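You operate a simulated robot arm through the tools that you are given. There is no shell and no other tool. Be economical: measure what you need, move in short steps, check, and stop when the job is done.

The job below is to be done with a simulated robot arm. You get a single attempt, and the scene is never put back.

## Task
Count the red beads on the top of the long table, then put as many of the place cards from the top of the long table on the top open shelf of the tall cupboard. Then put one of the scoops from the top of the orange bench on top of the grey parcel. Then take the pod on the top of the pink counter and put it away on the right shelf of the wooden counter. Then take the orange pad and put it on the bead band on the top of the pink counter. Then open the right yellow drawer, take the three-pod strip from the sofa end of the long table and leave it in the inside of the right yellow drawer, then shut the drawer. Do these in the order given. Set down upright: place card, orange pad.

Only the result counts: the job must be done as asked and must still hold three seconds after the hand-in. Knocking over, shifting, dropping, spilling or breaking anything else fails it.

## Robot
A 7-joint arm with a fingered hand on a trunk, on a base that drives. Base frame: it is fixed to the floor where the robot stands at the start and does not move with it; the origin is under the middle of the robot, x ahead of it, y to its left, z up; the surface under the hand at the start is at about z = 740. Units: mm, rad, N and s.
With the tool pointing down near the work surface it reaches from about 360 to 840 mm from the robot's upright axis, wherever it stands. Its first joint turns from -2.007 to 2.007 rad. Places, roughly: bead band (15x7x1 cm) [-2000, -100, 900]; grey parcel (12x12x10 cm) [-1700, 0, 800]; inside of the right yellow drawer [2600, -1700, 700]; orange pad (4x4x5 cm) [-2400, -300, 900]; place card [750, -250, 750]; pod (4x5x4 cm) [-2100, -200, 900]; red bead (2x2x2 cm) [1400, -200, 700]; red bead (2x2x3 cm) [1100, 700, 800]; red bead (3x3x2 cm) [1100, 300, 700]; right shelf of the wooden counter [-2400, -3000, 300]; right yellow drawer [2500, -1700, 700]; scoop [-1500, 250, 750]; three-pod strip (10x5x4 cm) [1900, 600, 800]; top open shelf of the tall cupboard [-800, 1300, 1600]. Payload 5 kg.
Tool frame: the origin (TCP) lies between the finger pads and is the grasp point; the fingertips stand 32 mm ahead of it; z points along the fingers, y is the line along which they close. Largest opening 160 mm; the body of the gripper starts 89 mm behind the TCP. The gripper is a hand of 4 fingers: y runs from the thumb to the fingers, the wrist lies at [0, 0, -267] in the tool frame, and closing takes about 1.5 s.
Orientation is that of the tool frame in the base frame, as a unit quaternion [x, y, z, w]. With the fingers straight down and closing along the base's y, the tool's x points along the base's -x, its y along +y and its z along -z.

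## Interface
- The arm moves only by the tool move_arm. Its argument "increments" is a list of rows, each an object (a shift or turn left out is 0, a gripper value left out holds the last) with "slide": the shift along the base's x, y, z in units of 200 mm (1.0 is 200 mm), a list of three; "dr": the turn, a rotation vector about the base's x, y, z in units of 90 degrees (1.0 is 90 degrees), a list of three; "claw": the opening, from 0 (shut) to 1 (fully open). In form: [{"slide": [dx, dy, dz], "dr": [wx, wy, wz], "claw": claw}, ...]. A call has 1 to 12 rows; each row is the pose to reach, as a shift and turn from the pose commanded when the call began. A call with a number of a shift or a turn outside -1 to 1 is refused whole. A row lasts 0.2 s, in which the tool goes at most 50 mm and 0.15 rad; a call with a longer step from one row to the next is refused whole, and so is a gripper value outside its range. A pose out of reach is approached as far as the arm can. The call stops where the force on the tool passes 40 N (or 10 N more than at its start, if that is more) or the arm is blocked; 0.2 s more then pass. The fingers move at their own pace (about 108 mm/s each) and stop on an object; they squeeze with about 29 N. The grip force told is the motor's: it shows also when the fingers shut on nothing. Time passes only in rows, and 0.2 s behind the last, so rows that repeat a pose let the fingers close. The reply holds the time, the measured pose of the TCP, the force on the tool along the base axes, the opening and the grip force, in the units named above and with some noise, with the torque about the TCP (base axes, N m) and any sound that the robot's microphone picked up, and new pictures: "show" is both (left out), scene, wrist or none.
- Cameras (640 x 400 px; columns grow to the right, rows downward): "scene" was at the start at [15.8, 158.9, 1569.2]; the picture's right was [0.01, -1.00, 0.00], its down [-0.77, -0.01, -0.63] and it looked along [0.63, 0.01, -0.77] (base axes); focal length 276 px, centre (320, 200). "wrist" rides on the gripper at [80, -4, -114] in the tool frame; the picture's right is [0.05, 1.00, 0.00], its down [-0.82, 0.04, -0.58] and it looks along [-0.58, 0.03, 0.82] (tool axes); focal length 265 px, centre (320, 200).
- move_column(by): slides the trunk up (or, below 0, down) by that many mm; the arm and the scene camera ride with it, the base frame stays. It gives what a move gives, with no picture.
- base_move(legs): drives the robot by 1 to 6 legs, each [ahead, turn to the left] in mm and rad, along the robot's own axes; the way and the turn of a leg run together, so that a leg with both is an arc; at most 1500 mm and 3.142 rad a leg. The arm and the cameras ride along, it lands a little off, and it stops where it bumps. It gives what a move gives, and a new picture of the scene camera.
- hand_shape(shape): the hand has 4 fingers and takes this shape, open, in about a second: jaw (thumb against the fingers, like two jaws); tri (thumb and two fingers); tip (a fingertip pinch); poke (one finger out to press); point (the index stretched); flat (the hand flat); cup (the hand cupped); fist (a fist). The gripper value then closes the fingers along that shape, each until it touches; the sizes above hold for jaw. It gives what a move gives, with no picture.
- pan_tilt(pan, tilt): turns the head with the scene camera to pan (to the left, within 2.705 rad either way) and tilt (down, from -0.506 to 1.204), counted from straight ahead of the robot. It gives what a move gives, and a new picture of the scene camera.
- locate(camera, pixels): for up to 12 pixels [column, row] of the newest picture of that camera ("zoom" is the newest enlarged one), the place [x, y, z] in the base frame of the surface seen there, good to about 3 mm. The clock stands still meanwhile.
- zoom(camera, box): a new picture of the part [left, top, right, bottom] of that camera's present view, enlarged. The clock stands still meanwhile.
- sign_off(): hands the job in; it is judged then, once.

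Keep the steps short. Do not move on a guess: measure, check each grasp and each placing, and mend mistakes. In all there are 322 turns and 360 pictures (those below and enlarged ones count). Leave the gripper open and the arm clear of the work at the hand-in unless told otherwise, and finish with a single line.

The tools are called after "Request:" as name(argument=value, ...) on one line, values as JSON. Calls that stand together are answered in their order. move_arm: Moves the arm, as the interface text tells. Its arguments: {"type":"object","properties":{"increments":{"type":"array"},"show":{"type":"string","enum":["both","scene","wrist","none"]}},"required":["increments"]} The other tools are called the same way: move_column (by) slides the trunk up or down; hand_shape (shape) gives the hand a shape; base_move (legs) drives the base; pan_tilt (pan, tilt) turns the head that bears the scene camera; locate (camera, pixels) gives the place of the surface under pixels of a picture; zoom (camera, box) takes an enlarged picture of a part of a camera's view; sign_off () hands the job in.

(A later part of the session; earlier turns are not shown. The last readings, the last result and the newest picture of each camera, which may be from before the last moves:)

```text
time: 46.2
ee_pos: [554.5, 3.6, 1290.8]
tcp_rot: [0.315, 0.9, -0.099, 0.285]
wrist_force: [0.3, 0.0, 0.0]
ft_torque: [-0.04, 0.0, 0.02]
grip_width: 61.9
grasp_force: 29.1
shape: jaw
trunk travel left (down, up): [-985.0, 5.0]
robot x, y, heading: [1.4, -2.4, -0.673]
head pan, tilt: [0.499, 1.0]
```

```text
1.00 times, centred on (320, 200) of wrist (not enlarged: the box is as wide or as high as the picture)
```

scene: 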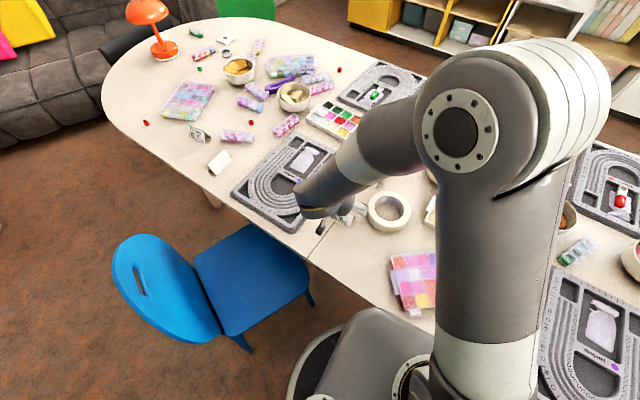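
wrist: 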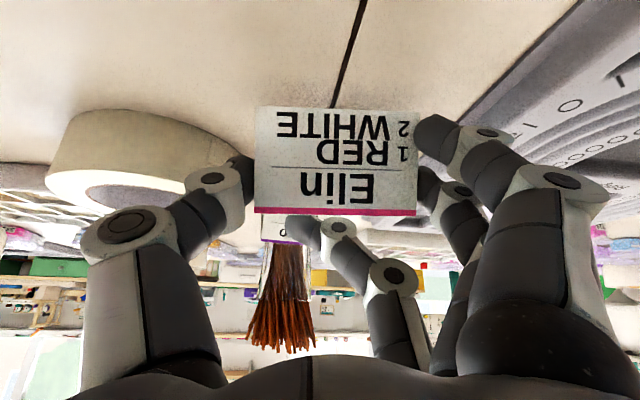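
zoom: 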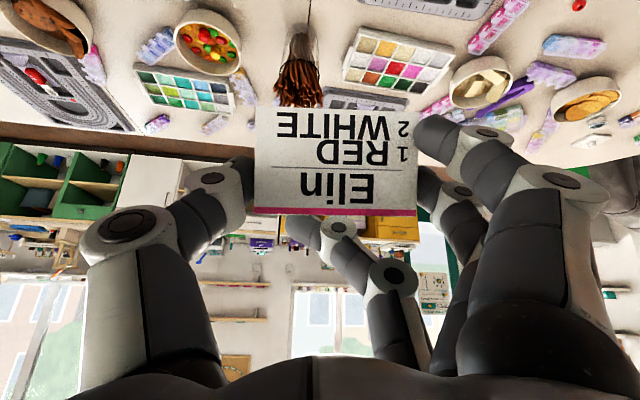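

Card firmly held. Before driving I check the black box on the robot's rear-right (is it part of the robot, and how far it sticks out).

Request:
pan_tilt(pan=-1.8, tilt=1.2)

Request:
locate(camera="scene", pixels=[[320, 240], [290, 210], [370, 210], [370, 320], [300, 330], [340, 280], [200, 330]])

```text
time: 48.4
ee_pos: [554.6, 2.5, 1289.8]
tcp_rot: [0.315, 0.9, -0.099, 0.284]
wrist_force: [0.7, 0.2, 0.1]
ft_torque: [-0.04, 0.0, -0.01]
grip_width: 62.0
grasp_force: 29.1
shape: jaw
trunk travel left (down, up): [-985.0, 5.0]
robot x, y, heading: [-0.5, 0.9, -0.676]
head pan, tilt: [-1.799, 1.201]
```

scene: 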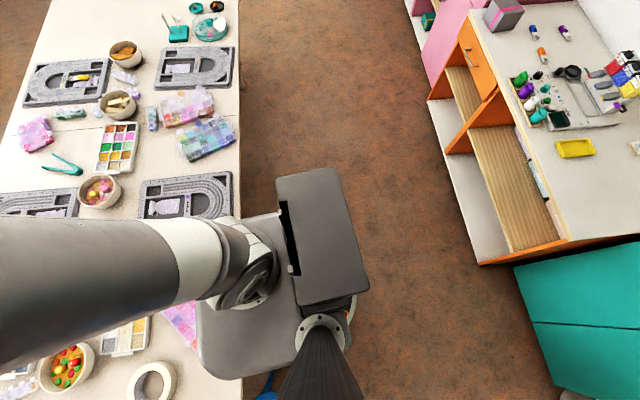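

```text
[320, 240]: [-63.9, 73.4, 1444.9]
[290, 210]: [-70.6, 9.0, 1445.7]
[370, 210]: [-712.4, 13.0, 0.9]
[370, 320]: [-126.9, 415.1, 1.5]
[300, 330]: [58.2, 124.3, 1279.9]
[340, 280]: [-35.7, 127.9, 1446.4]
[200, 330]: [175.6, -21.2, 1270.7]
```

The box is small and high; no concern. Drive towards the cupboard: turn left 2.61, forward 650, turn left 0.36.

Request:
base_move(legs=[[0, 2.61], [650, 0], [0, 0.359]])

Request:
pan_tilt(pan=0.0, tilt=0.35)

```text
time: 59.2
ee_pos: [-765.4, 705.7, 1289.3]
tcp_rot: [0.866, -0.4, -0.273, -0.125]
wrist_force: [0.6, -0.4, 0.2]
ft_torque: [0.04, -0.01, -0.03]
grip_width: 61.8
grasp_force: 29.2
shape: jaw
trunk travel left (down, up): [-985.0, 5.0]
robot x, y, heading: [-218.7, 604.7, 2.282]
head pan, tilt: [-1.799, 1.201]
```

scene: 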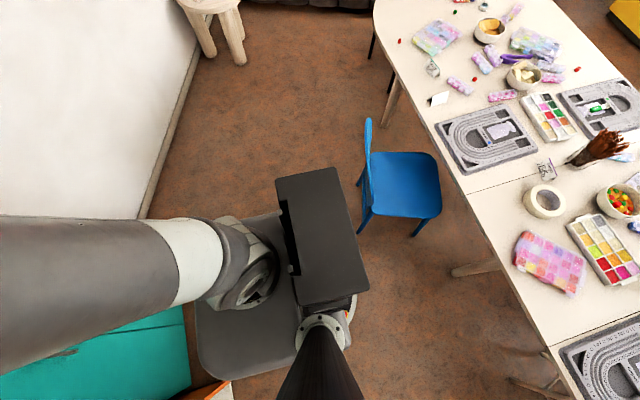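

```text
time: 61.0
ee_pos: [-764.4, 707.3, 1290.3]
tcp_rot: [0.866, -0.4, -0.273, -0.126]
wrist_force: [0.0, 0.2, -1.0]
ft_torque: [0.0, 0.0, 0.01]
grip_width: 61.7
grasp_force: 28.7
shape: jaw
trunk travel left (down, up): [-985.0, 5.0]
robot x, y, heading: [-220.4, 604.9, 2.277]
head pan, tilt: [0.0, 0.351]
```

scene: 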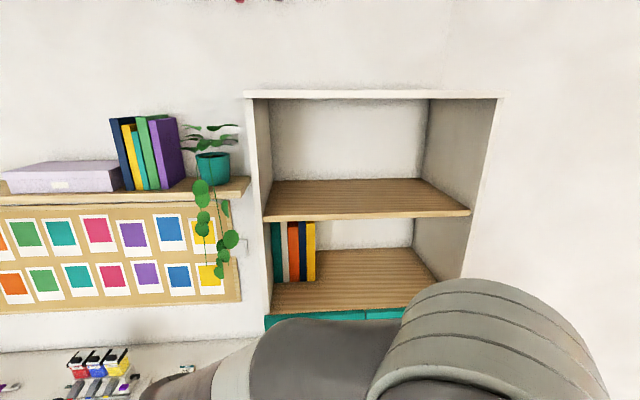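

Request:
locate(camera="scene", pixels=[[268, 215], [470, 210], [272, 185], [425, 180], [370, 200], [370, 185], [375, 98], [270, 100], [490, 100], [350, 150], [370, 95]])

```text
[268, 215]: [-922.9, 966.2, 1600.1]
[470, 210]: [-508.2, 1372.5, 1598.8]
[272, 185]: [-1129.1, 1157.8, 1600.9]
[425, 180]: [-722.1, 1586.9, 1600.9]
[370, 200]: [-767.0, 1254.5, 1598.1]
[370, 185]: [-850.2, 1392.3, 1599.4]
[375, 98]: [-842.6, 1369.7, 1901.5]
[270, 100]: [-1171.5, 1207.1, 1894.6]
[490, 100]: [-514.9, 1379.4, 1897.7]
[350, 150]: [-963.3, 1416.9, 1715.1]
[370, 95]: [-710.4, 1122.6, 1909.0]
```

Front edge direction refined: inward heading 2.345. I turn 0.065 and raise the card in free space.

Request:
base_move(legs=[[0, 0.066]])

Request:
move_arm(increments=[{"slide": [0.12, 0.117, 0.16]}, {"slide": [0.24, 0.233, 0.32]}, {"slide": [0.36, 0.35, 0.48]}, {"slide": [0.48, 0.466, 0.64]}, {"slide": [0.6, 0.583, 0.8]}, {"slide": [0.715, 0.699, 1.0]}], show="none")

Request:
move_arm(increments=[{"slide": [0.02, 0.02, 0.2]}, {"slide": [0.05, 0.05, 0.4]}, {"slide": [0.1, 0.1, 0.6]}, {"slide": [0.128, 0.126, 0.75]}, {"slide": [0.128, 0.126, 0.88]}], show="both")

```text
time: 61.8
ee_pos: [-769.0, 670.7, 1290.0]
tcp_rot: [0.879, -0.37, -0.279, -0.116]
wrist_force: [-0.5, 0.3, -0.2]
ft_torque: [0.05, 0.01, -0.01]
grip_width: 61.7
grasp_force: 29.2
shape: jaw
trunk travel left (down, up): [-985.0, 5.0]
robot x, y, heading: [-220.2, 604.4, 2.347]
head pan, tilt: [0.0, 0.351]
```

scene: 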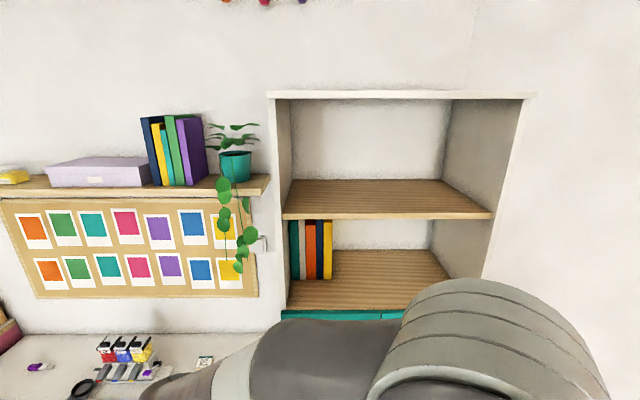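

```text
refused: row 6 steps farther than a row can; nothing moved
```

```text
time: 63.0
ee_pos: [-743.9, 695.9, 1466.7]
tcp_rot: [0.879, -0.371, -0.278, -0.115]
wrist_force: [0.2, 0.3, 0.1]
ft_torque: [-0.01, 0.02, 0.01]
grip_width: 61.6
grasp_force: 29.0
shape: jaw
trunk travel left (down, up): [-985.0, 5.0]
robot x, y, heading: [-220.7, 605.5, 2.343]
head pan, tilt: [0.0, 0.351]
```

scene: 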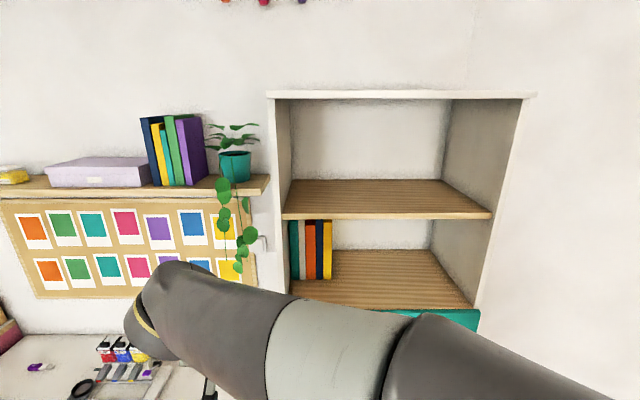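
wrist: 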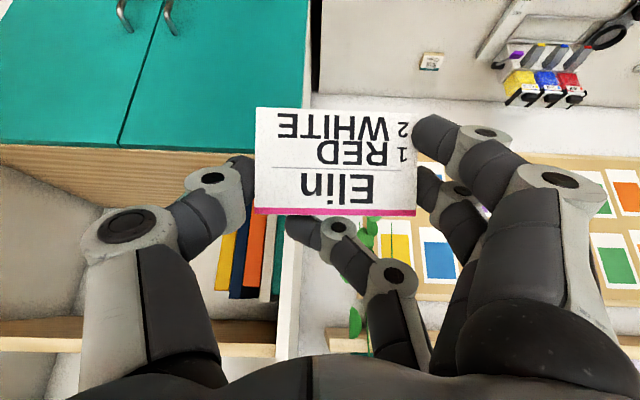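

Request:
move_arm(increments=[{"slide": [0.1, 0.1, 0.15]}, {"slide": [0.2, 0.2, 0.3]}, {"slide": [0.3, 0.3, 0.45]}, {"slide": [0.4, 0.4, 0.6]}, {"slide": [0.5, 0.5, 0.75]}, {"slide": [0.6, 0.6, 0.9]}, {"slide": [0.715, 0.699, 1.0]}], show="both")

```text
time: 64.6
ee_pos: [-655.1, 864.3, 1656.1]
tcp_rot: [0.879, -0.37, -0.278, -0.116]
wrist_force: [0.7, 0.7, 0.3]
ft_torque: [-0.03, 0.05, 0.01]
grip_width: 59.5
grasp_force: 29.5
shape: jaw
out of reach, approached as far as the arm can: row 4, 5, 6, 7
trunk travel left (down, up): [-985.0, 5.0]
robot x, y, heading: [-219.9, 605.0, 2.342]
head pan, tilt: [0.0, 0.351]
```

scene: 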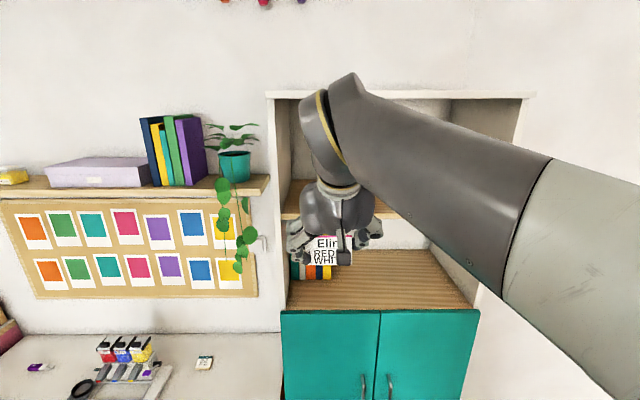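
wrist: 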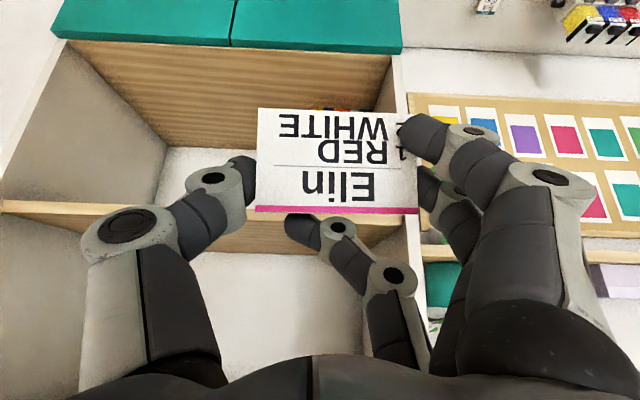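

The arm reached (-655,864,1656), card still upright. Raise trunk the last 5 mm and check height, then drive forward in two parts.

Request:
move_column(by=5)

Request:
base_move(legs=[[200, 0]])

```text
time: 65.2
ee_pos: [-654.9, 864.8, 1660.1]
tcp_rot: [0.879, -0.37, -0.278, -0.115]
wrist_force: [0.1, 0.1, -0.2]
ft_torque: [-0.01, -0.01, 0.01]
grip_width: 59.3
grasp_force: 28.6
shape: jaw
trunk travel left (down, up): [-990.0, 0.0]
robot x, y, heading: [-219.0, 602.4, 2.343]
head pan, tilt: [0.0, 0.351]
```

```text
time: 66.8
ee_pos: [-797.4, 1005.8, 1660.0]
tcp_rot: [0.88, -0.369, -0.277, -0.115]
wrist_force: [-1.0, 0.0, 0.0]
ft_torque: [-0.04, -0.02, 0.0]
grip_width: 59.3
grasp_force: 29.6
shape: jaw
trunk travel left (down, up): [-990.0, 0.0]
robot x, y, heading: [-359.3, 746.3, 2.348]
head pan, tilt: [0.0, 0.351]
```

scene: 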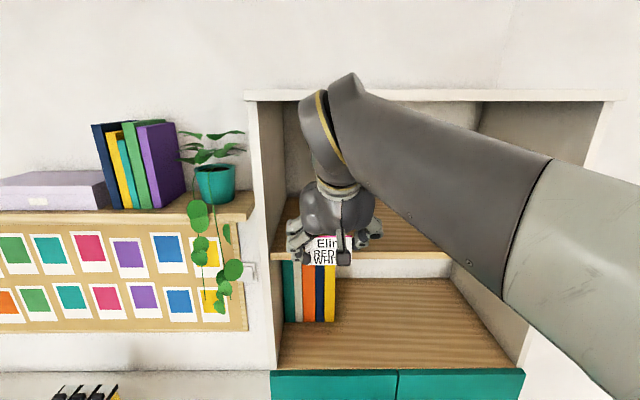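

Request:
base_move(legs=[[115, 0]])

Request:
zoom(camera="wrist", box=[0, 0, 640, 400])

Request:
zoom(camera="scene", box=[240, 160, 480, 310])

```text
time: 68.0
ee_pos: [-876.1, 1087.7, 1659.4]
tcp_rot: [0.879, -0.371, -0.277, -0.117]
wrist_force: [0.1, 1.5, 0.1]
ft_torque: [-0.03, -0.01, 0.03]
grip_width: 59.4
grasp_force: 29.1
shape: jaw
trunk travel left (down, up): [-990.0, 0.0]
robot x, y, heading: [-438.6, 829.8, 2.344]
head pan, tilt: [0.0, 0.351]
```

scene: 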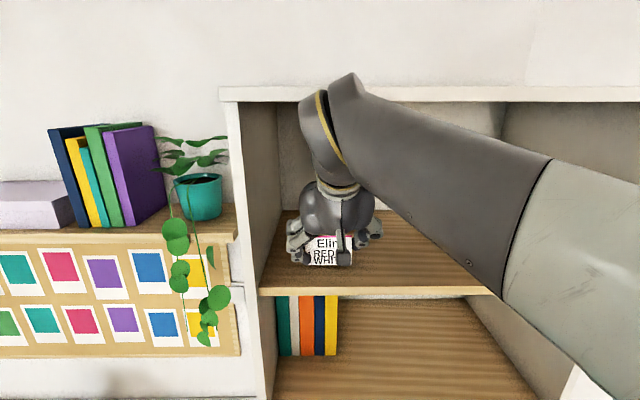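

```text
1.00 times, centred on (320, 200) of wrist (not enlarged: the box is as wide or as high as the picture)
```

zoom: 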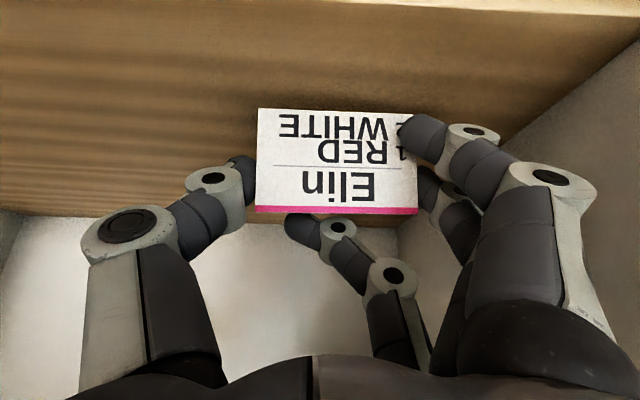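

```text
2.67 times, centred on (360, 235) of scene
```

zoom: 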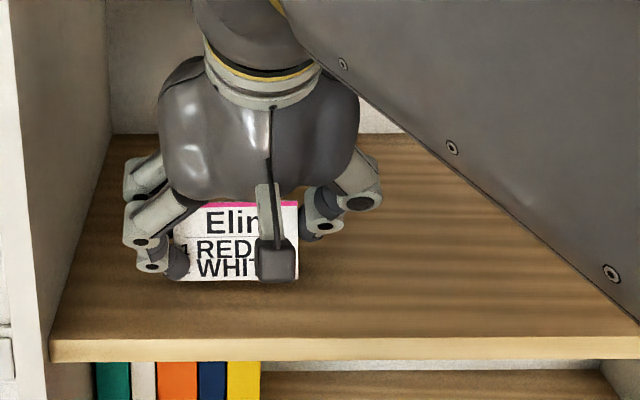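

Card is over the shelf. Lower gently to contact near z≈1646.

Request:
move_arm(increments=[{"slide": [0, 0, -0.025]}, {"slide": [0, 0, -0.05]}, {"slide": [0, 0, -0.055]}], show="wrist")

```text
time: 68.8
ee_pos: [-873.8, 1087.8, 1650.4]
tcp_rot: [0.878, -0.37, -0.279, -0.116]
wrist_force: [-0.6, -0.9, 11.9]
ft_torque: [-0.53, 0.41, 0.01]
grip_width: 59.6
grasp_force: 29.0
shape: jaw
trunk travel left (down, up): [-990.0, 0.0]
robot x, y, heading: [-441.1, 829.2, 2.344]
head pan, tilt: [0.0, 0.351]
```

wrist: 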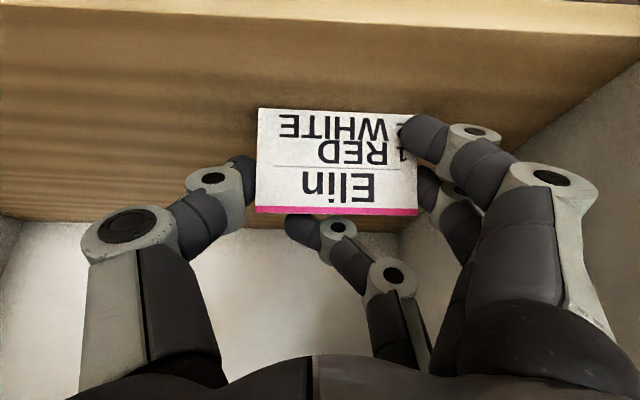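

Request:
move_arm(increments=[{"slide": [0, 0, -0.008]}, {"slide": [0, 0, -0.015]}], show="none")

Request:
zoom(camera="scene", box=[280, 200, 400, 275])

```text
time: 69.4
ee_pos: [-873.7, 1087.3, 1647.3]
tcp_rot: [0.879, -0.37, -0.279, -0.115]
wrist_force: [-1.3, 3.0, 19.0]
ft_torque: [-0.76, 0.53, -0.17]
grip_width: 58.8
grasp_force: 29.3
shape: jaw
trunk travel left (down, up): [-990.0, 0.0]
robot x, y, heading: [-440.6, 829.0, 2.342]
head pan, tilt: [0.0, 0.351]
```

```text
5.33 times, centred on (340, 238) of scene
```

zoom: 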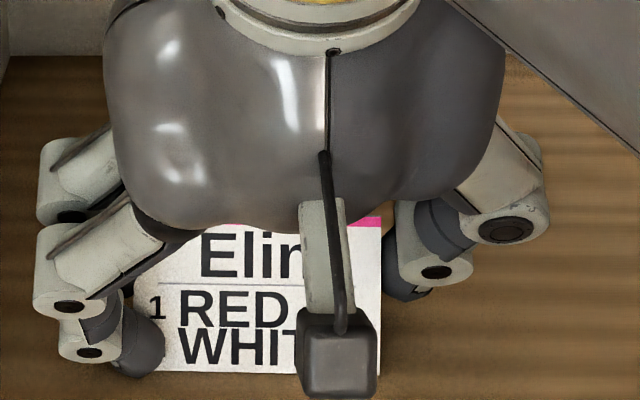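

Resting on the shelf (19 N). Release slowly.

Request:
move_arm(increments=[{"claw": 0.55}, {"claw": 0.62}, {"claw": 0.7}, {"claw": 0.7}, {"claw": 0.7}], show="both")

```text
time: 70.6
ee_pos: [-872.1, 1090.1, 1648.0]
tcp_rot: [0.878, -0.371, -0.279, -0.116]
wrist_force: [1.9, 8.4, 26.3]
ft_torque: [-0.78, 0.74, -0.19]
grip_width: 107.3
grasp_force: 0.1
shape: jaw
trunk travel left (down, up): [-990.0, 0.0]
robot x, y, heading: [-436.1, 830.8, 2.344]
head pan, tilt: [0.0, 0.351]
```

scene: 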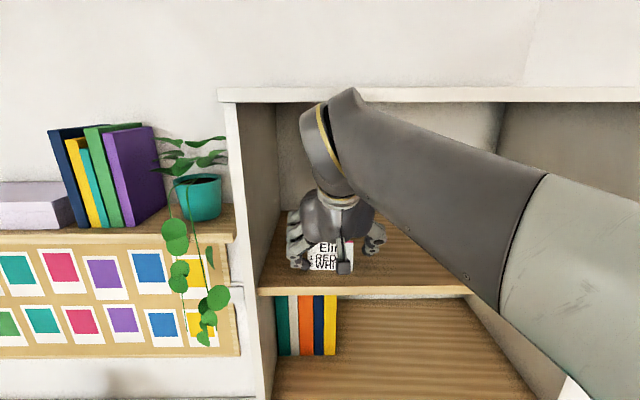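
wrist: 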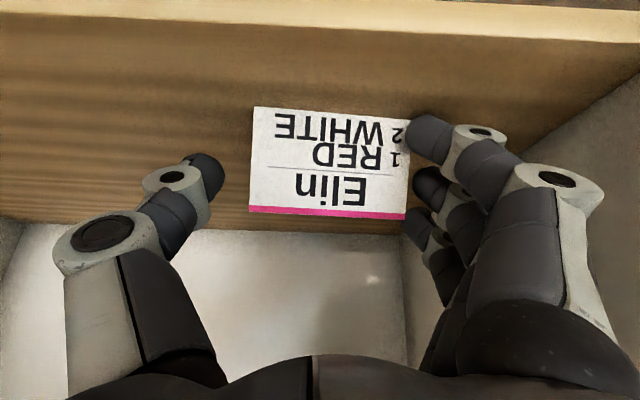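

Request:
move_arm(increments=[{"slide": [0, 0, 0.015]}, {"slide": [-0.025, -0.025, 0.03]}, {"slide": [-0.025, -0.025, 0.06], "claw": 0.74}], show="wrist")

```text
time: 71.4
ee_pos: [-879.6, 1081.4, 1656.2]
tcp_rot: [0.879, -0.369, -0.277, -0.115]
wrist_force: [-0.4, 0.1, -0.4]
ft_torque: [0.01, 0.04, -0.04]
grip_width: 118.0
grasp_force: 0.0
shape: jaw
trunk travel left (down, up): [-990.0, 0.0]
robot x, y, heading: [-439.1, 830.4, 2.343]
head pan, tilt: [0.0, 0.351]
```

wrist: 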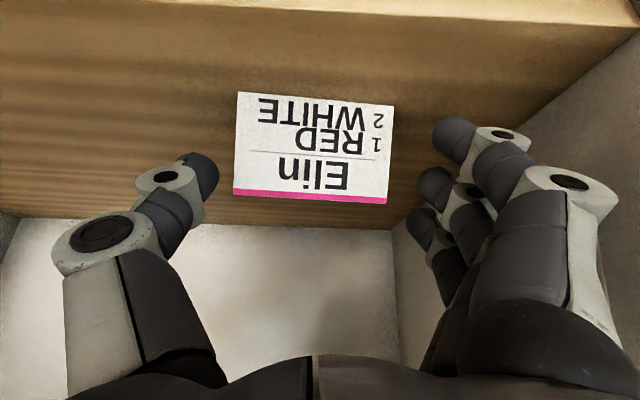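

Card stands free. Back out.

Request:
base_move(legs=[[-220, 0]])

Request:
zoom(camera="scene", box=[250, 150, 450, 275])

```text
time: 73.1
ee_pos: [-725.6, 924.4, 1658.4]
tcp_rot: [0.878, -0.371, -0.278, -0.117]
wrist_force: [0.2, -0.1, 0.1]
ft_torque: [0.01, 0.04, 0.01]
grip_width: 118.0
grasp_force: 0.2
shape: jaw
trunk travel left (down, up): [-990.0, 0.0]
robot x, y, heading: [-282.1, 672.4, 2.342]
head pan, tilt: [0.0, 0.351]
```

scene: 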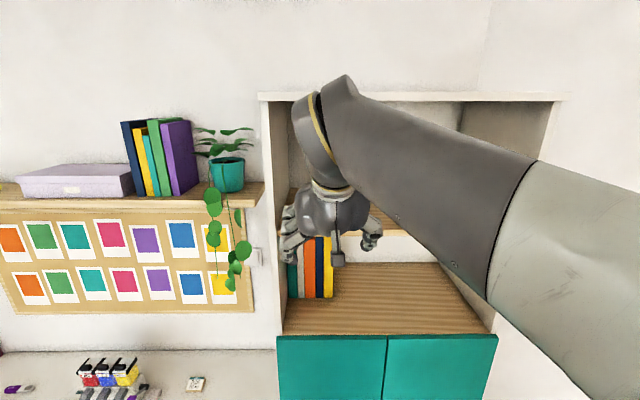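

```text
3.20 times, centred on (350, 212) of scene
```

zoom: 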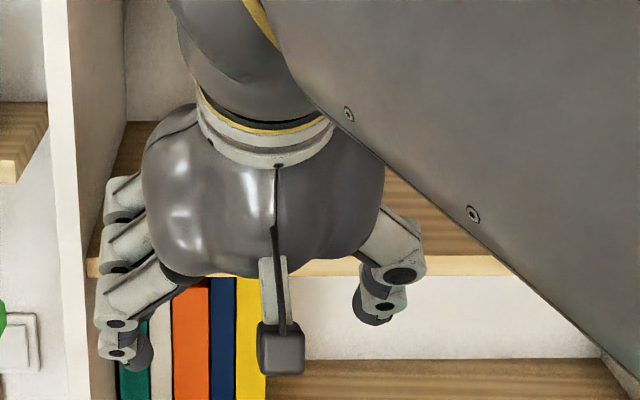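

Now back to the table for Hugo: turn left 2.77, forward 729, turn 0.3.

Request:
base_move(legs=[[0, 2.767], [729, 0], [0, 0.27]])

Request:
move_column(by=-290)

Request:
pan_tilt(pan=0.6, tilt=1.0)

```text
time: 84.4
ee_pos: [398.1, -306.3, 1658.5]
tcp_rot: [0.421, 0.856, -0.132, 0.27]
wrist_force: [0.5, 0.7, 0.0]
ft_torque: [-0.02, 0.03, -0.04]
grip_width: 118.1
grasp_force: 0.1
shape: jaw
trunk travel left (down, up): [-990.0, 0.0]
robot x, y, heading: [-11.5, -4.5, -0.91]
head pan, tilt: [0.0, 0.351]
```

scene: 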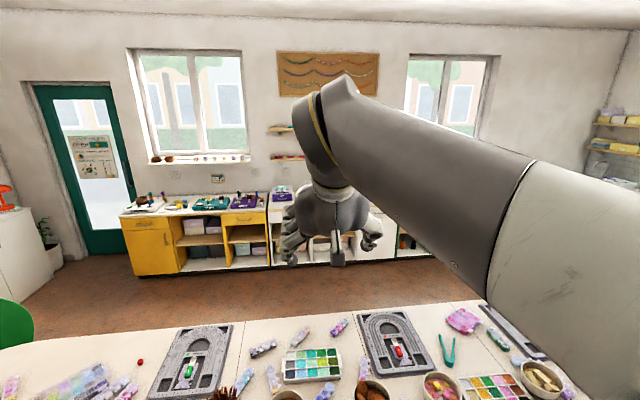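

```text
time: 87.3
ee_pos: [397.7, -306.5, 1368.3]
tcp_rot: [0.421, 0.856, -0.131, 0.27]
wrist_force: [0.1, 0.3, 0.3]
ft_torque: [0.0, 0.0, -0.02]
grip_width: 118.3
grasp_force: 0.1
shape: jaw
trunk travel left (down, up): [-700.0, 290.0]
robot x, y, heading: [-11.4, -4.3, -0.913]
head pan, tilt: [0.0, 0.351]
```

```text
time: 88.4
ee_pos: [397.2, -306.8, 1367.9]
tcp_rot: [0.421, 0.855, -0.133, 0.271]
wrist_force: [0.6, -0.6, 0.1]
ft_torque: [0.02, 0.0, 0.03]
grip_width: 118.0
grasp_force: 0.0
shape: jaw
trunk travel left (down, up): [-700.0, 290.0]
robot x, y, heading: [-11.8, -4.6, -0.918]
head pan, tilt: [0.6, 1.0]
```

scene: 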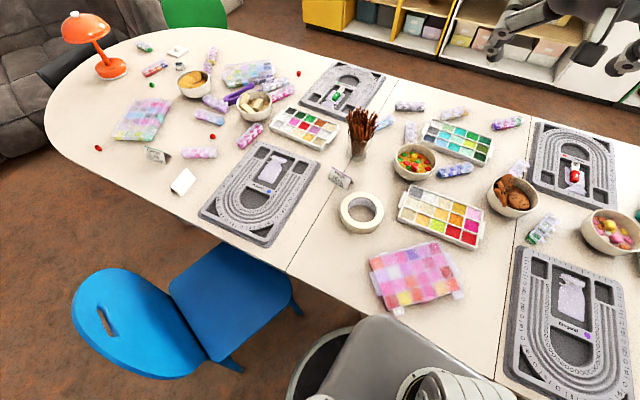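

Request:
move_arm(increments=[{"slide": [0.12, 0.07, -0.15], "dr": [0, 0, -0.02], "claw": 0.69}, {"slide": [0.25, 0.14, -0.3], "dr": [0, 0, -0.04]}, {"slide": [0.37, 0.21, -0.45], "dr": [0, 0, -0.063]}, {"slide": [0.49, 0.28, -0.6], "dr": [0, 0, -0.063]}, {"slide": [0.61, 0.35, -0.75], "dr": [0, 0, -0.063]}, {"slide": [0.74, 0.43, -0.9], "dr": [0, 0, -0.063]}], show="none")

Request:
move_arm(increments=[{"slide": [0.12, 0.07, -0.15]}, {"slide": [0.25, 0.14, -0.3]}, {"slide": [0.37, 0.21, -0.45]}, {"slide": [0.49, 0.28, -0.6]}, {"slide": [0.61, 0.35, -0.75]}, {"slide": [0.74, 0.43, -0.9]}], show="wrist")

```text
time: 89.8
ee_pos: [547.3, -219.9, 1187.4]
tcp_rot: [0.463, 0.834, -0.145, 0.262]
wrist_force: [0.2, -0.1, 0.2]
ft_torque: [0.05, 0.0, 0.01]
grip_width: 110.7
grasp_force: 0.0
shape: jaw
trunk travel left (down, up): [-700.0, 290.0]
robot x, y, heading: [-8.1, -6.6, -0.911]
head pan, tilt: [0.6, 1.0]
```

```text
time: 91.2
ee_pos: [696.2, -133.6, 1006.9]
tcp_rot: [0.462, 0.834, -0.145, 0.263]
wrist_force: [0.7, 0.3, 0.1]
ft_torque: [-0.02, 0.01, -0.02]
grip_width: 110.8
grasp_force: 0.0
shape: jaw
trunk travel left (down, up): [-700.0, 290.0]
robot x, y, heading: [-8.1, -3.2, -0.913]
head pan, tilt: [0.6, 1.0]
```

wrist: 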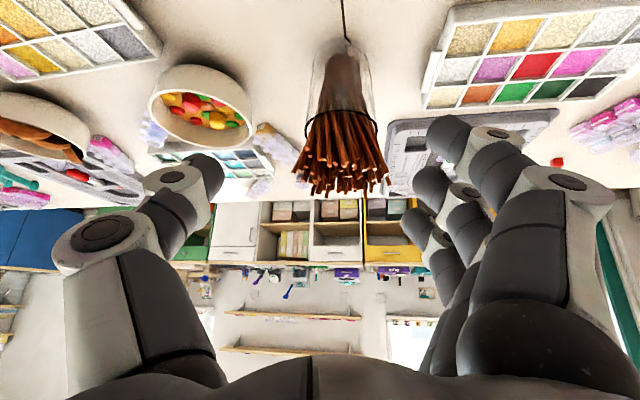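

Request:
move_arm(increments=[{"slide": [-0.01, -0.005, -0.24]}, {"slide": [-0.015, -0.005, -0.48]}, {"slide": [-0.015, -0.005, -0.7]}], show="wrist")

Request:
locate(camera="wrist", pixels=[[255, 95], [300, 95], [340, 95], [380, 95]])

```text
time: 92.0
ee_pos: [691.1, -136.1, 868.0]
tcp_rot: [0.463, 0.833, -0.146, 0.264]
wrist_force: [0.6, -0.4, 0.4]
ft_torque: [0.01, 0.03, 0.02]
grip_width: 110.9
grasp_force: 0.1
shape: jaw
trunk travel left (down, up): [-700.0, 290.0]
robot x, y, heading: [-6.7, -4.5, -0.915]
head pan, tilt: [0.6, 1.0]
```

wrist: 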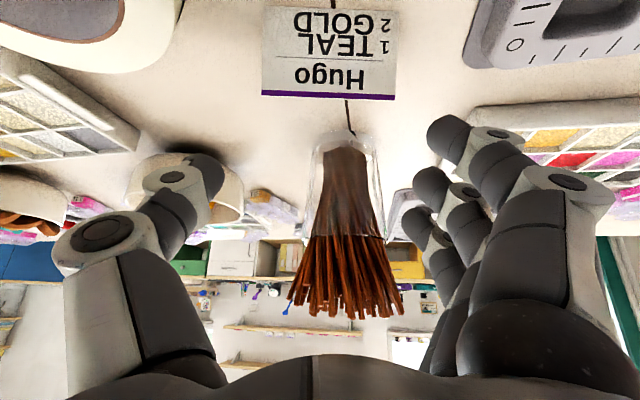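

```text
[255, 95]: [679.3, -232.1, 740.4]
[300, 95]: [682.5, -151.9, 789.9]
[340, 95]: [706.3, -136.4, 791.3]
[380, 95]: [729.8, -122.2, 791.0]
```

Request:
move_arm(increments=[{"slide": [0.02, 0.01, -0.2]}, {"slide": [0.02, 0.01, -0.34]}, {"slide": [0.02, 0.01, -0.395]}, {"slide": [0.02, 0.01, -0.395], "claw": 0.38}, {"slide": [0.02, 0.01, -0.395]}, {"slide": [0.02, 0.01, -0.395]}, {"slide": [0.02, 0.01, -0.395]}], show="wrist")

Request:
move_arm(increments=[{"slide": [0, 0, 0.04]}, {"slide": [0, 0, 0.1]}, {"slide": [0, 0, 0.1]}], show="wrist")

```text
time: 93.6
ee_pos: [694.6, -133.5, 789.0]
tcp_rot: [0.464, 0.833, -0.145, 0.264]
wrist_force: [-1.4, -1.0, 2.5]
ft_torque: [0.11, -0.04, 0.05]
grip_width: 63.2
grasp_force: 28.9
shape: jaw
trunk travel left (down, up): [-700.0, 290.0]
robot x, y, heading: [-7.5, -5.1, -0.912]
head pan, tilt: [0.6, 1.0]
```

wrist: 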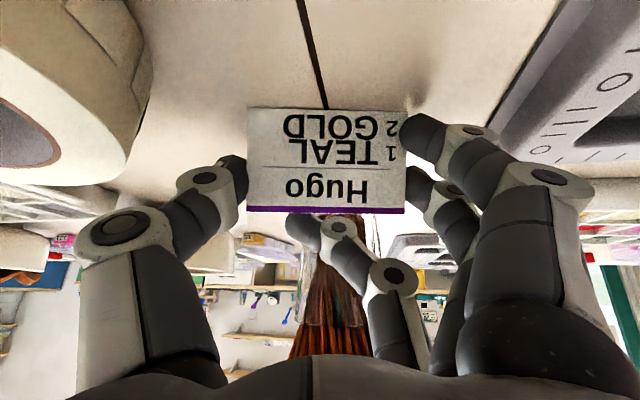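

```text
time: 94.4
ee_pos: [695.3, -133.5, 809.5]
tcp_rot: [0.463, 0.834, -0.146, 0.263]
wrist_force: [-0.6, -0.2, 0.7]
ft_torque: [-0.01, 0.04, 0.01]
grip_width: 60.7
grasp_force: 28.8
shape: jaw
trunk travel left (down, up): [-700.0, 290.0]
robot x, y, heading: [-11.3, -5.5, -0.913]
head pan, tilt: [0.6, 1.0]
```

wrist: 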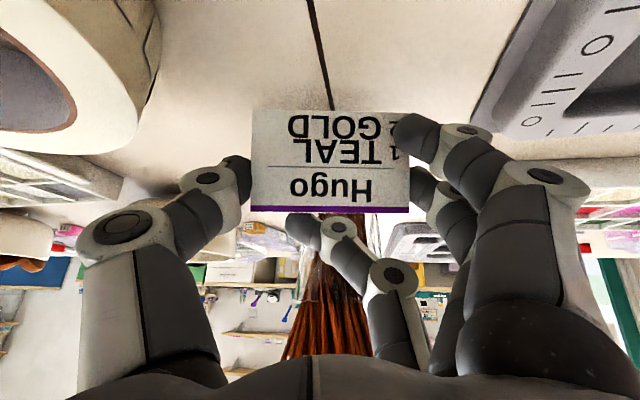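

Held. Lift and bring the hand back ahead of the robot, restoring its yaw.

Request:
move_arm(increments=[{"slide": [0, 0, 0.24]}, {"slide": [0, 0, 0.48]}, {"slide": [0, 0, 0.72], "dr": [0, 0, 0.03]}, {"slide": [0, 0, 0.96], "dr": [0, 0, 0.065]}], show="none")

Request:
move_arm(increments=[{"slide": [-0.15, -0.11, 0.1]}, {"slide": [-0.3, -0.22, 0.2]}, {"slide": [-0.45, -0.33, 0.35]}, {"slide": [-0.6, -0.45, 0.5]}, {"slide": [-0.7, -0.53, 0.7]}, {"slide": [-0.78, -0.6, 0.9]}], show="none")

Request:
move_arm(increments=[{"slide": [-0.15, -0.11, 0.1]}, {"slide": [-0.3, -0.22, 0.2]}, {"slide": [-0.45, -0.33, 0.35]}, {"slide": [-0.6, -0.45, 0.5]}, {"slide": [-0.7, -0.53, 0.7]}, {"slide": [-0.78, -0.6, 0.9]}], show="wrist")

```text
time: 95.4
ee_pos: [696.1, -135.6, 1003.0]
tcp_rot: [0.42, 0.856, -0.132, 0.27]
wrist_force: [-0.7, 0.6, -0.1]
ft_torque: [0.05, -0.03, 0.02]
grip_width: 60.7
grasp_force: 28.9
shape: jaw
trunk travel left (down, up): [-700.0, 290.0]
robot x, y, heading: [-14.9, 0.1, -0.911]
head pan, tilt: [0.6, 1.0]
```

```text
time: 96.8
ee_pos: [537.2, -253.5, 1181.7]
tcp_rot: [0.418, 0.857, -0.131, 0.271]
wrist_force: [-0.1, -0.2, -0.2]
ft_torque: [0.01, 0.01, 0.0]
grip_width: 60.6
grasp_force: 28.5
shape: jaw
trunk travel left (down, up): [-700.0, 290.0]
robot x, y, heading: [-13.9, -4.8, -0.912]
head pan, tilt: [0.6, 1.0]
```

```text
time: 98.2
ee_pos: [383.2, -374.2, 1359.3]
tcp_rot: [0.419, 0.857, -0.131, 0.27]
wrist_force: [-0.3, -0.6, -0.2]
ft_torque: [0.04, 0.03, -0.02]
grip_width: 60.7
grasp_force: 28.6
shape: jaw
trunk travel left (down, up): [-700.0, 290.0]
robot x, y, heading: [-11.3, -3.2, -0.911]
head pan, tilt: [0.6, 1.0]
```

wrist: 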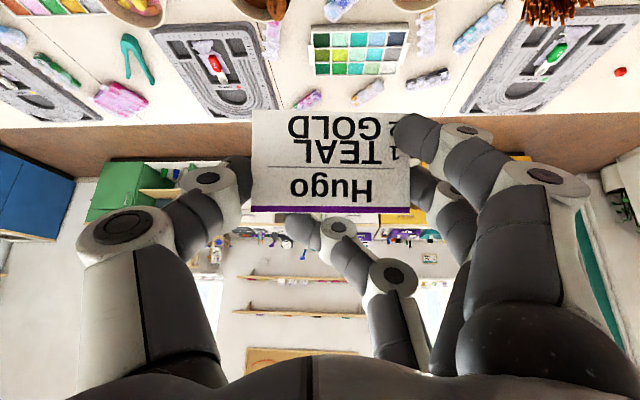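

Request:
move_column(by=290)

Request:
base_move(legs=[[0, 2.73], [756, 0], [0, 0.526]])

Request:
pan_tilt(pan=0.0, tilt=0.35)

```text
time: 101.1
ee_pos: [383.2, -373.8, 1650.6]
tcp_rot: [0.419, 0.857, -0.131, 0.27]
wrist_force: [0.3, -0.3, 0.3]
ft_torque: [-0.01, 0.0, 0.01]
grip_width: 60.6
grasp_force: 28.8
shape: jaw
trunk travel left (down, up): [-990.0, 0.0]
robot x, y, heading: [-12.5, -1.3, -0.912]
head pan, tilt: [0.6, 1.0]
```

```text
time: 113.1
ee_pos: [-630.9, 1054.2, 1650.8]
tcp_rot: [0.88, -0.368, -0.278, -0.116]
wrist_force: [0.4, -0.4, -0.5]
ft_torque: [0.02, -0.02, 0.0]
grip_width: 60.6
grasp_force: 29.3
shape: jaw
trunk travel left (down, up): [-990.0, 0.0]
robot x, y, heading: [-193.1, 733.5, 2.345]
head pan, tilt: [0.6, 1.0]
```

scene: 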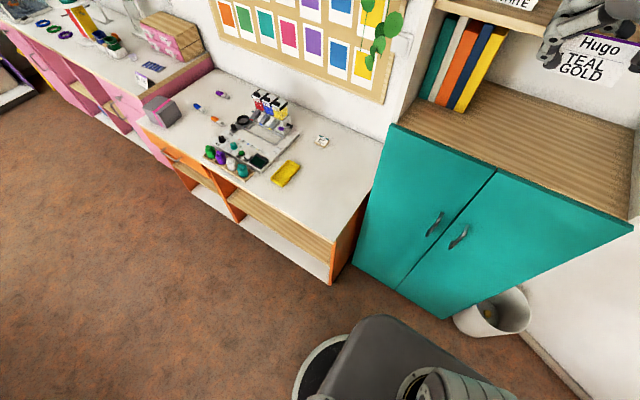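

```text
time: 114.1
ee_pos: [-631.0, 1052.8, 1650.3]
tcp_rot: [0.88, -0.369, -0.278, -0.115]
wrist_force: [0.3, -0.2, -0.8]
ft_torque: [-0.01, -0.04, 0.02]
grip_width: 60.6
grasp_force: 29.2
shape: jaw
trunk travel left (down, up): [-990.0, 0.0]
robot x, y, heading: [-197.4, 730.6, 2.348]
head pan, tilt: [0.0, 0.351]
```

scene: 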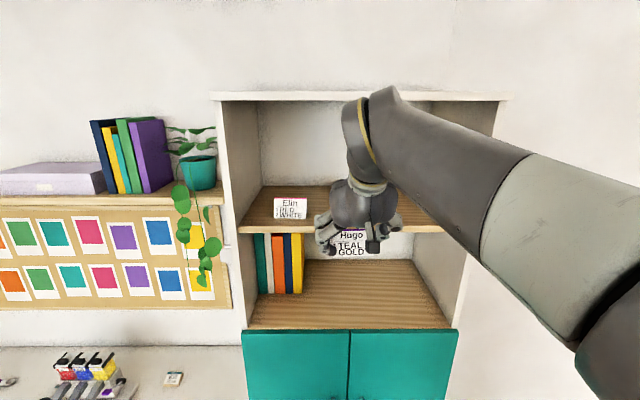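

Elin stands on the shelf. Raise 13 mm and drive in 195.

Request:
move_arm(increments=[{"slide": [0, 0, 0.065]}], show="none")

Request:
base_move(legs=[[100, 0]])

Request:
base_move(legs=[[97, 0]])

Request:
zoom(camera="scene", box=[240, 160, 480, 310])

```text
time: 114.5
ee_pos: [-631.2, 1051.9, 1663.3]
tcp_rot: [0.88, -0.368, -0.278, -0.115]
wrist_force: [-0.5, -0.7, 0.5]
ft_torque: [0.05, 0.02, -0.03]
grip_width: 61.0
grasp_force: 28.4
shape: jaw
trunk travel left (down, up): [-990.0, 0.0]
robot x, y, heading: [-198.3, 731.8, 2.346]
head pan, tilt: [0.0, 0.351]
```

```text
time: 115.7
ee_pos: [-702.9, 1126.3, 1662.9]
tcp_rot: [0.88, -0.368, -0.278, -0.115]
wrist_force: [0.1, -0.1, 0.1]
ft_torque: [-0.03, -0.03, 0.0]
grip_width: 60.7
grasp_force: 29.1
shape: jaw
trunk travel left (down, up): [-990.0, 0.0]
robot x, y, heading: [-263.8, 805.2, 2.347]
head pan, tilt: [0.0, 0.351]
```

scene: 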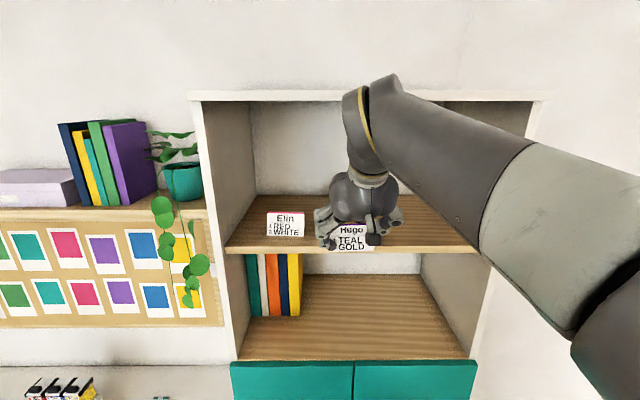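

```text
time: 116.8
ee_pos: [-771.5, 1194.2, 1662.3]
tcp_rot: [0.88, -0.368, -0.276, -0.115]
wrist_force: [-0.5, 0.2, 0.0]
ft_torque: [-0.01, -0.01, -0.02]
grip_width: 60.3
grasp_force: 28.9
shape: jaw
trunk travel left (down, up): [-990.0, 0.0]
robot x, y, heading: [-334.8, 871.1, 2.344]
head pan, tilt: [0.0, 0.351]
```

scene: 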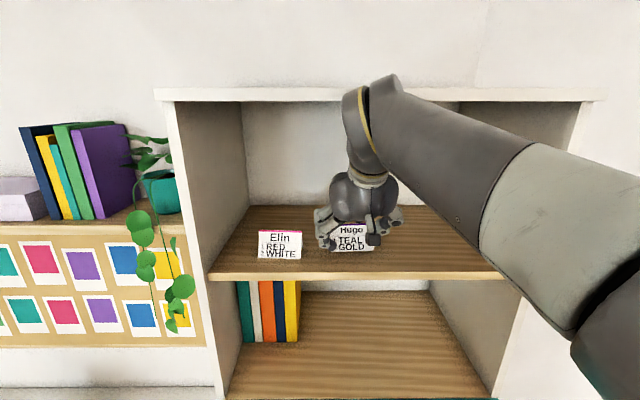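

```text
2.67 times, centred on (360, 235) of scene
```

zoom: 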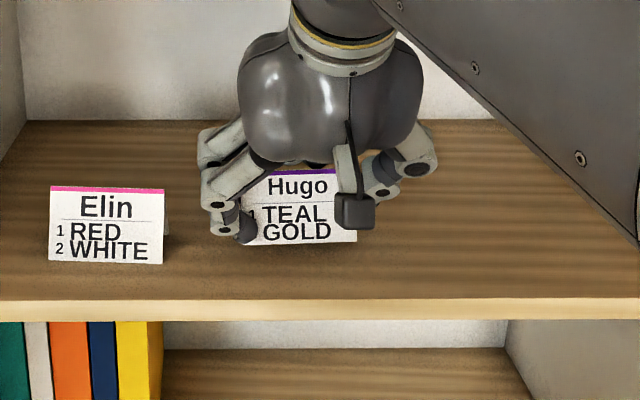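

Request:
move_arm(increments=[{"slide": [0, 0, -0.03]}, {"slide": [0, 0, -0.055]}, {"slide": [0, 0, -0.068]}], show="none")

```text
time: 117.6
ee_pos: [-768.9, 1194.3, 1650.2]
tcp_rot: [0.879, -0.368, -0.279, -0.116]
wrist_force: [-1.4, 1.9, 7.8]
ft_torque: [-0.26, 0.33, -0.09]
grip_width: 60.8
grasp_force: 29.2
shape: jaw
trunk travel left (down, up): [-990.0, 0.0]
robot x, y, heading: [-338.3, 869.7, 2.341]
head pan, tilt: [0.0, 0.351]
```

Contact at 8 N; press 1 mm more and release.

Request:
move_arm(increments=[{"slide": [0, 0, -0.006]}, {"slide": [0, 0, -0.008], "claw": 0.5}, {"slide": [0, 0, -0.008], "claw": 0.58}, {"slide": [0, 0, -0.008], "claw": 0.66}, {"slide": [0, 0, -0.008], "claw": 0.68}], show="wrist")

```text
time: 118.8
ee_pos: [-768.1, 1194.4, 1646.9]
tcp_rot: [0.88, -0.368, -0.278, -0.114]
wrist_force: [1.8, 2.9, 7.5]
ft_torque: [-0.27, 0.16, 0.0]
grip_width: 106.6
grasp_force: 0.0
shape: jaw
trunk travel left (down, up): [-990.0, 0.0]
robot x, y, heading: [-334.5, 869.7, 2.342]
head pan, tilt: [0.0, 0.351]
```

wrist: 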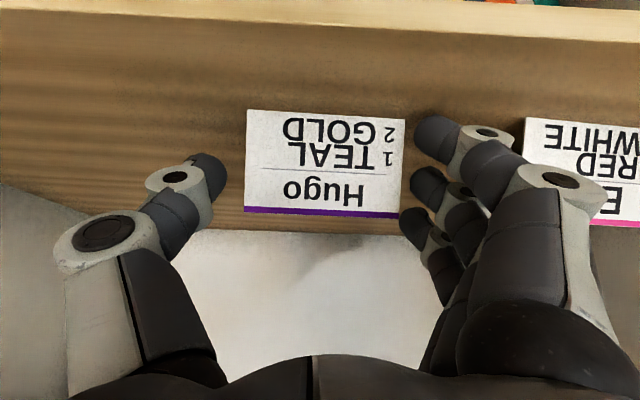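

Request:
move_arm(increments=[{"slide": [-0.005, -0.005, 0.02]}, {"slide": [-0.02, -0.02, 0.05]}, {"slide": [-0.02, -0.02, 0.075]}], show="wrist")

Request:
base_move(legs=[[-230, 0]])

```text
time: 119.6
ee_pos: [-773.2, 1190.9, 1661.2]
tcp_rot: [0.88, -0.368, -0.276, -0.115]
wrist_force: [-0.1, -0.2, 0.0]
ft_torque: [0.02, 0.02, 0.01]
grip_width: 108.5
grasp_force: 0.1
shape: jaw
trunk travel left (down, up): [-990.0, 0.0]
robot x, y, heading: [-334.7, 873.4, 2.343]
head pan, tilt: [0.0, 0.351]
```

wrist: 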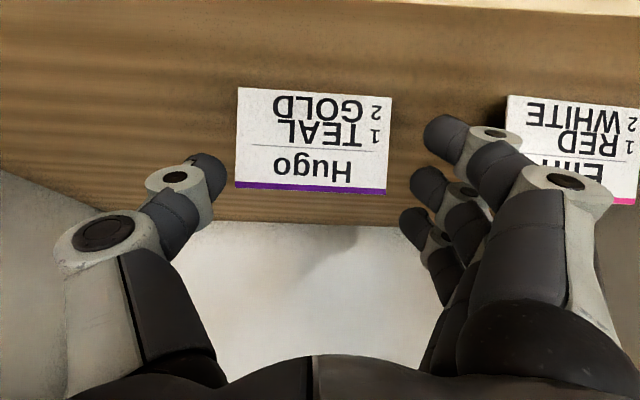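

```text
time: 121.3
ee_pos: [-611.8, 1025.6, 1663.2]
tcp_rot: [0.88, -0.368, -0.278, -0.115]
wrist_force: [0.4, 0.4, -0.1]
ft_torque: [0.04, -0.01, 0.03]
grip_width: 108.3
grasp_force: 0.1
shape: jaw
trunk travel left (down, up): [-990.0, 0.0]
robot x, y, heading: [-174.0, 706.1, 2.349]
head pan, tilt: [0.0, 0.351]
```

scene: 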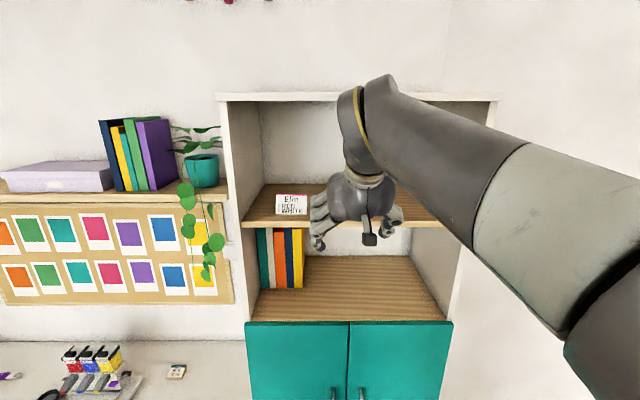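

Hugo placed. For the third card I choose Omar; look at the area around the chair and the sofa end.

Request:
pan_tilt(pan=-2.0, tilt=0.8)

Request:
locate(camera="scene", pixels=[[400, 200], [300, 150], [200, 150], [100, 200], [500, 200], [450, 100], [550, 120]])

```text
time: 123.3
ee_pos: [-612.5, 1024.7, 1662.5]
tcp_rot: [0.88, -0.368, -0.278, -0.115]
wrist_force: [-0.6, -0.9, -0.2]
ft_torque: [-0.01, 0.01, -0.01]
grip_width: 108.5
grasp_force: 0.1
shape: jaw
trunk travel left (down, up): [-990.0, 0.0]
robot x, y, heading: [-173.3, 707.3, 2.349]
head pan, tilt: [-2.0, 0.799]
```

scene: 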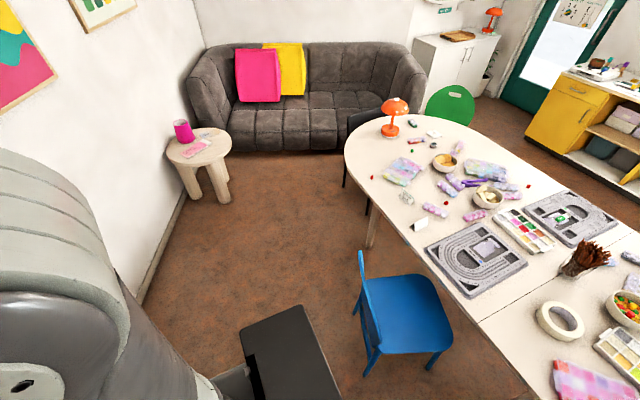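

```text
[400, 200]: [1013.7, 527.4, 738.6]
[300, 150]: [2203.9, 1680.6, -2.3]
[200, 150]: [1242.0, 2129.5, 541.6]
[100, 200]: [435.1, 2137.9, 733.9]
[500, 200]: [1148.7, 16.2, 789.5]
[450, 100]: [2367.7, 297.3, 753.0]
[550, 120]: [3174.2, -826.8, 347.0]
```

Request:
zoom(camera="scene", box=[340, 130, 500, 230])

Request:
locate(camera="zoom", pixels=[[245, 240], [290, 270], [290, 290], [250, 275], [285, 285], [360, 355], [300, 362], [265, 265]])

Request:
locate(camera="scene", pixels=[[362, 252], [378, 330], [358, 300], [357, 310], [368, 374], [370, 245], [345, 160], [372, 205], [408, 260], [205, 155], [218, 200], [140, 300]])

```text
4.00 times, centred on (420, 180) of scene
```

zoom: 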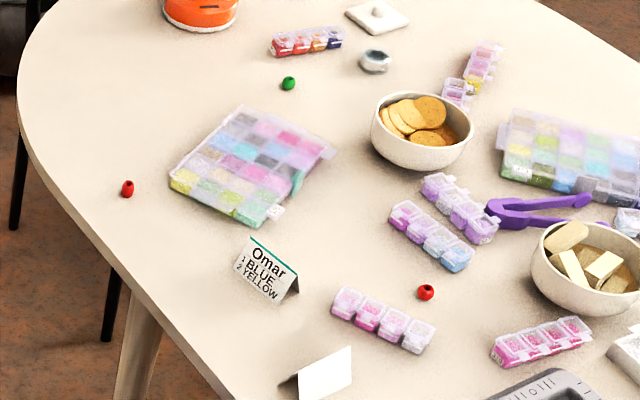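

```text
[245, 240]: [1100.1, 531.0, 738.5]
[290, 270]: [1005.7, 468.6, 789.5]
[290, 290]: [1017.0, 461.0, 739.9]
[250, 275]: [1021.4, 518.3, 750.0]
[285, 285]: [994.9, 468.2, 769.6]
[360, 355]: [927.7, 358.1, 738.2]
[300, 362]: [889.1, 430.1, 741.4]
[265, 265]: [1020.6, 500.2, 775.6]
```

```text
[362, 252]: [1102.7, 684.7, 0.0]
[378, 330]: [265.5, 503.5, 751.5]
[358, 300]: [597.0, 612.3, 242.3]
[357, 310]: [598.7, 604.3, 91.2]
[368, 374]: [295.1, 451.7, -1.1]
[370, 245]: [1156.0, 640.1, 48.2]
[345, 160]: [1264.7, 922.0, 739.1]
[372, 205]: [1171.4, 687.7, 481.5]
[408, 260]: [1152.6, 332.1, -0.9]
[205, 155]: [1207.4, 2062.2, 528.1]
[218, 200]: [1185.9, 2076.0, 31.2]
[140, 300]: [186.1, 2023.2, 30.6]
```

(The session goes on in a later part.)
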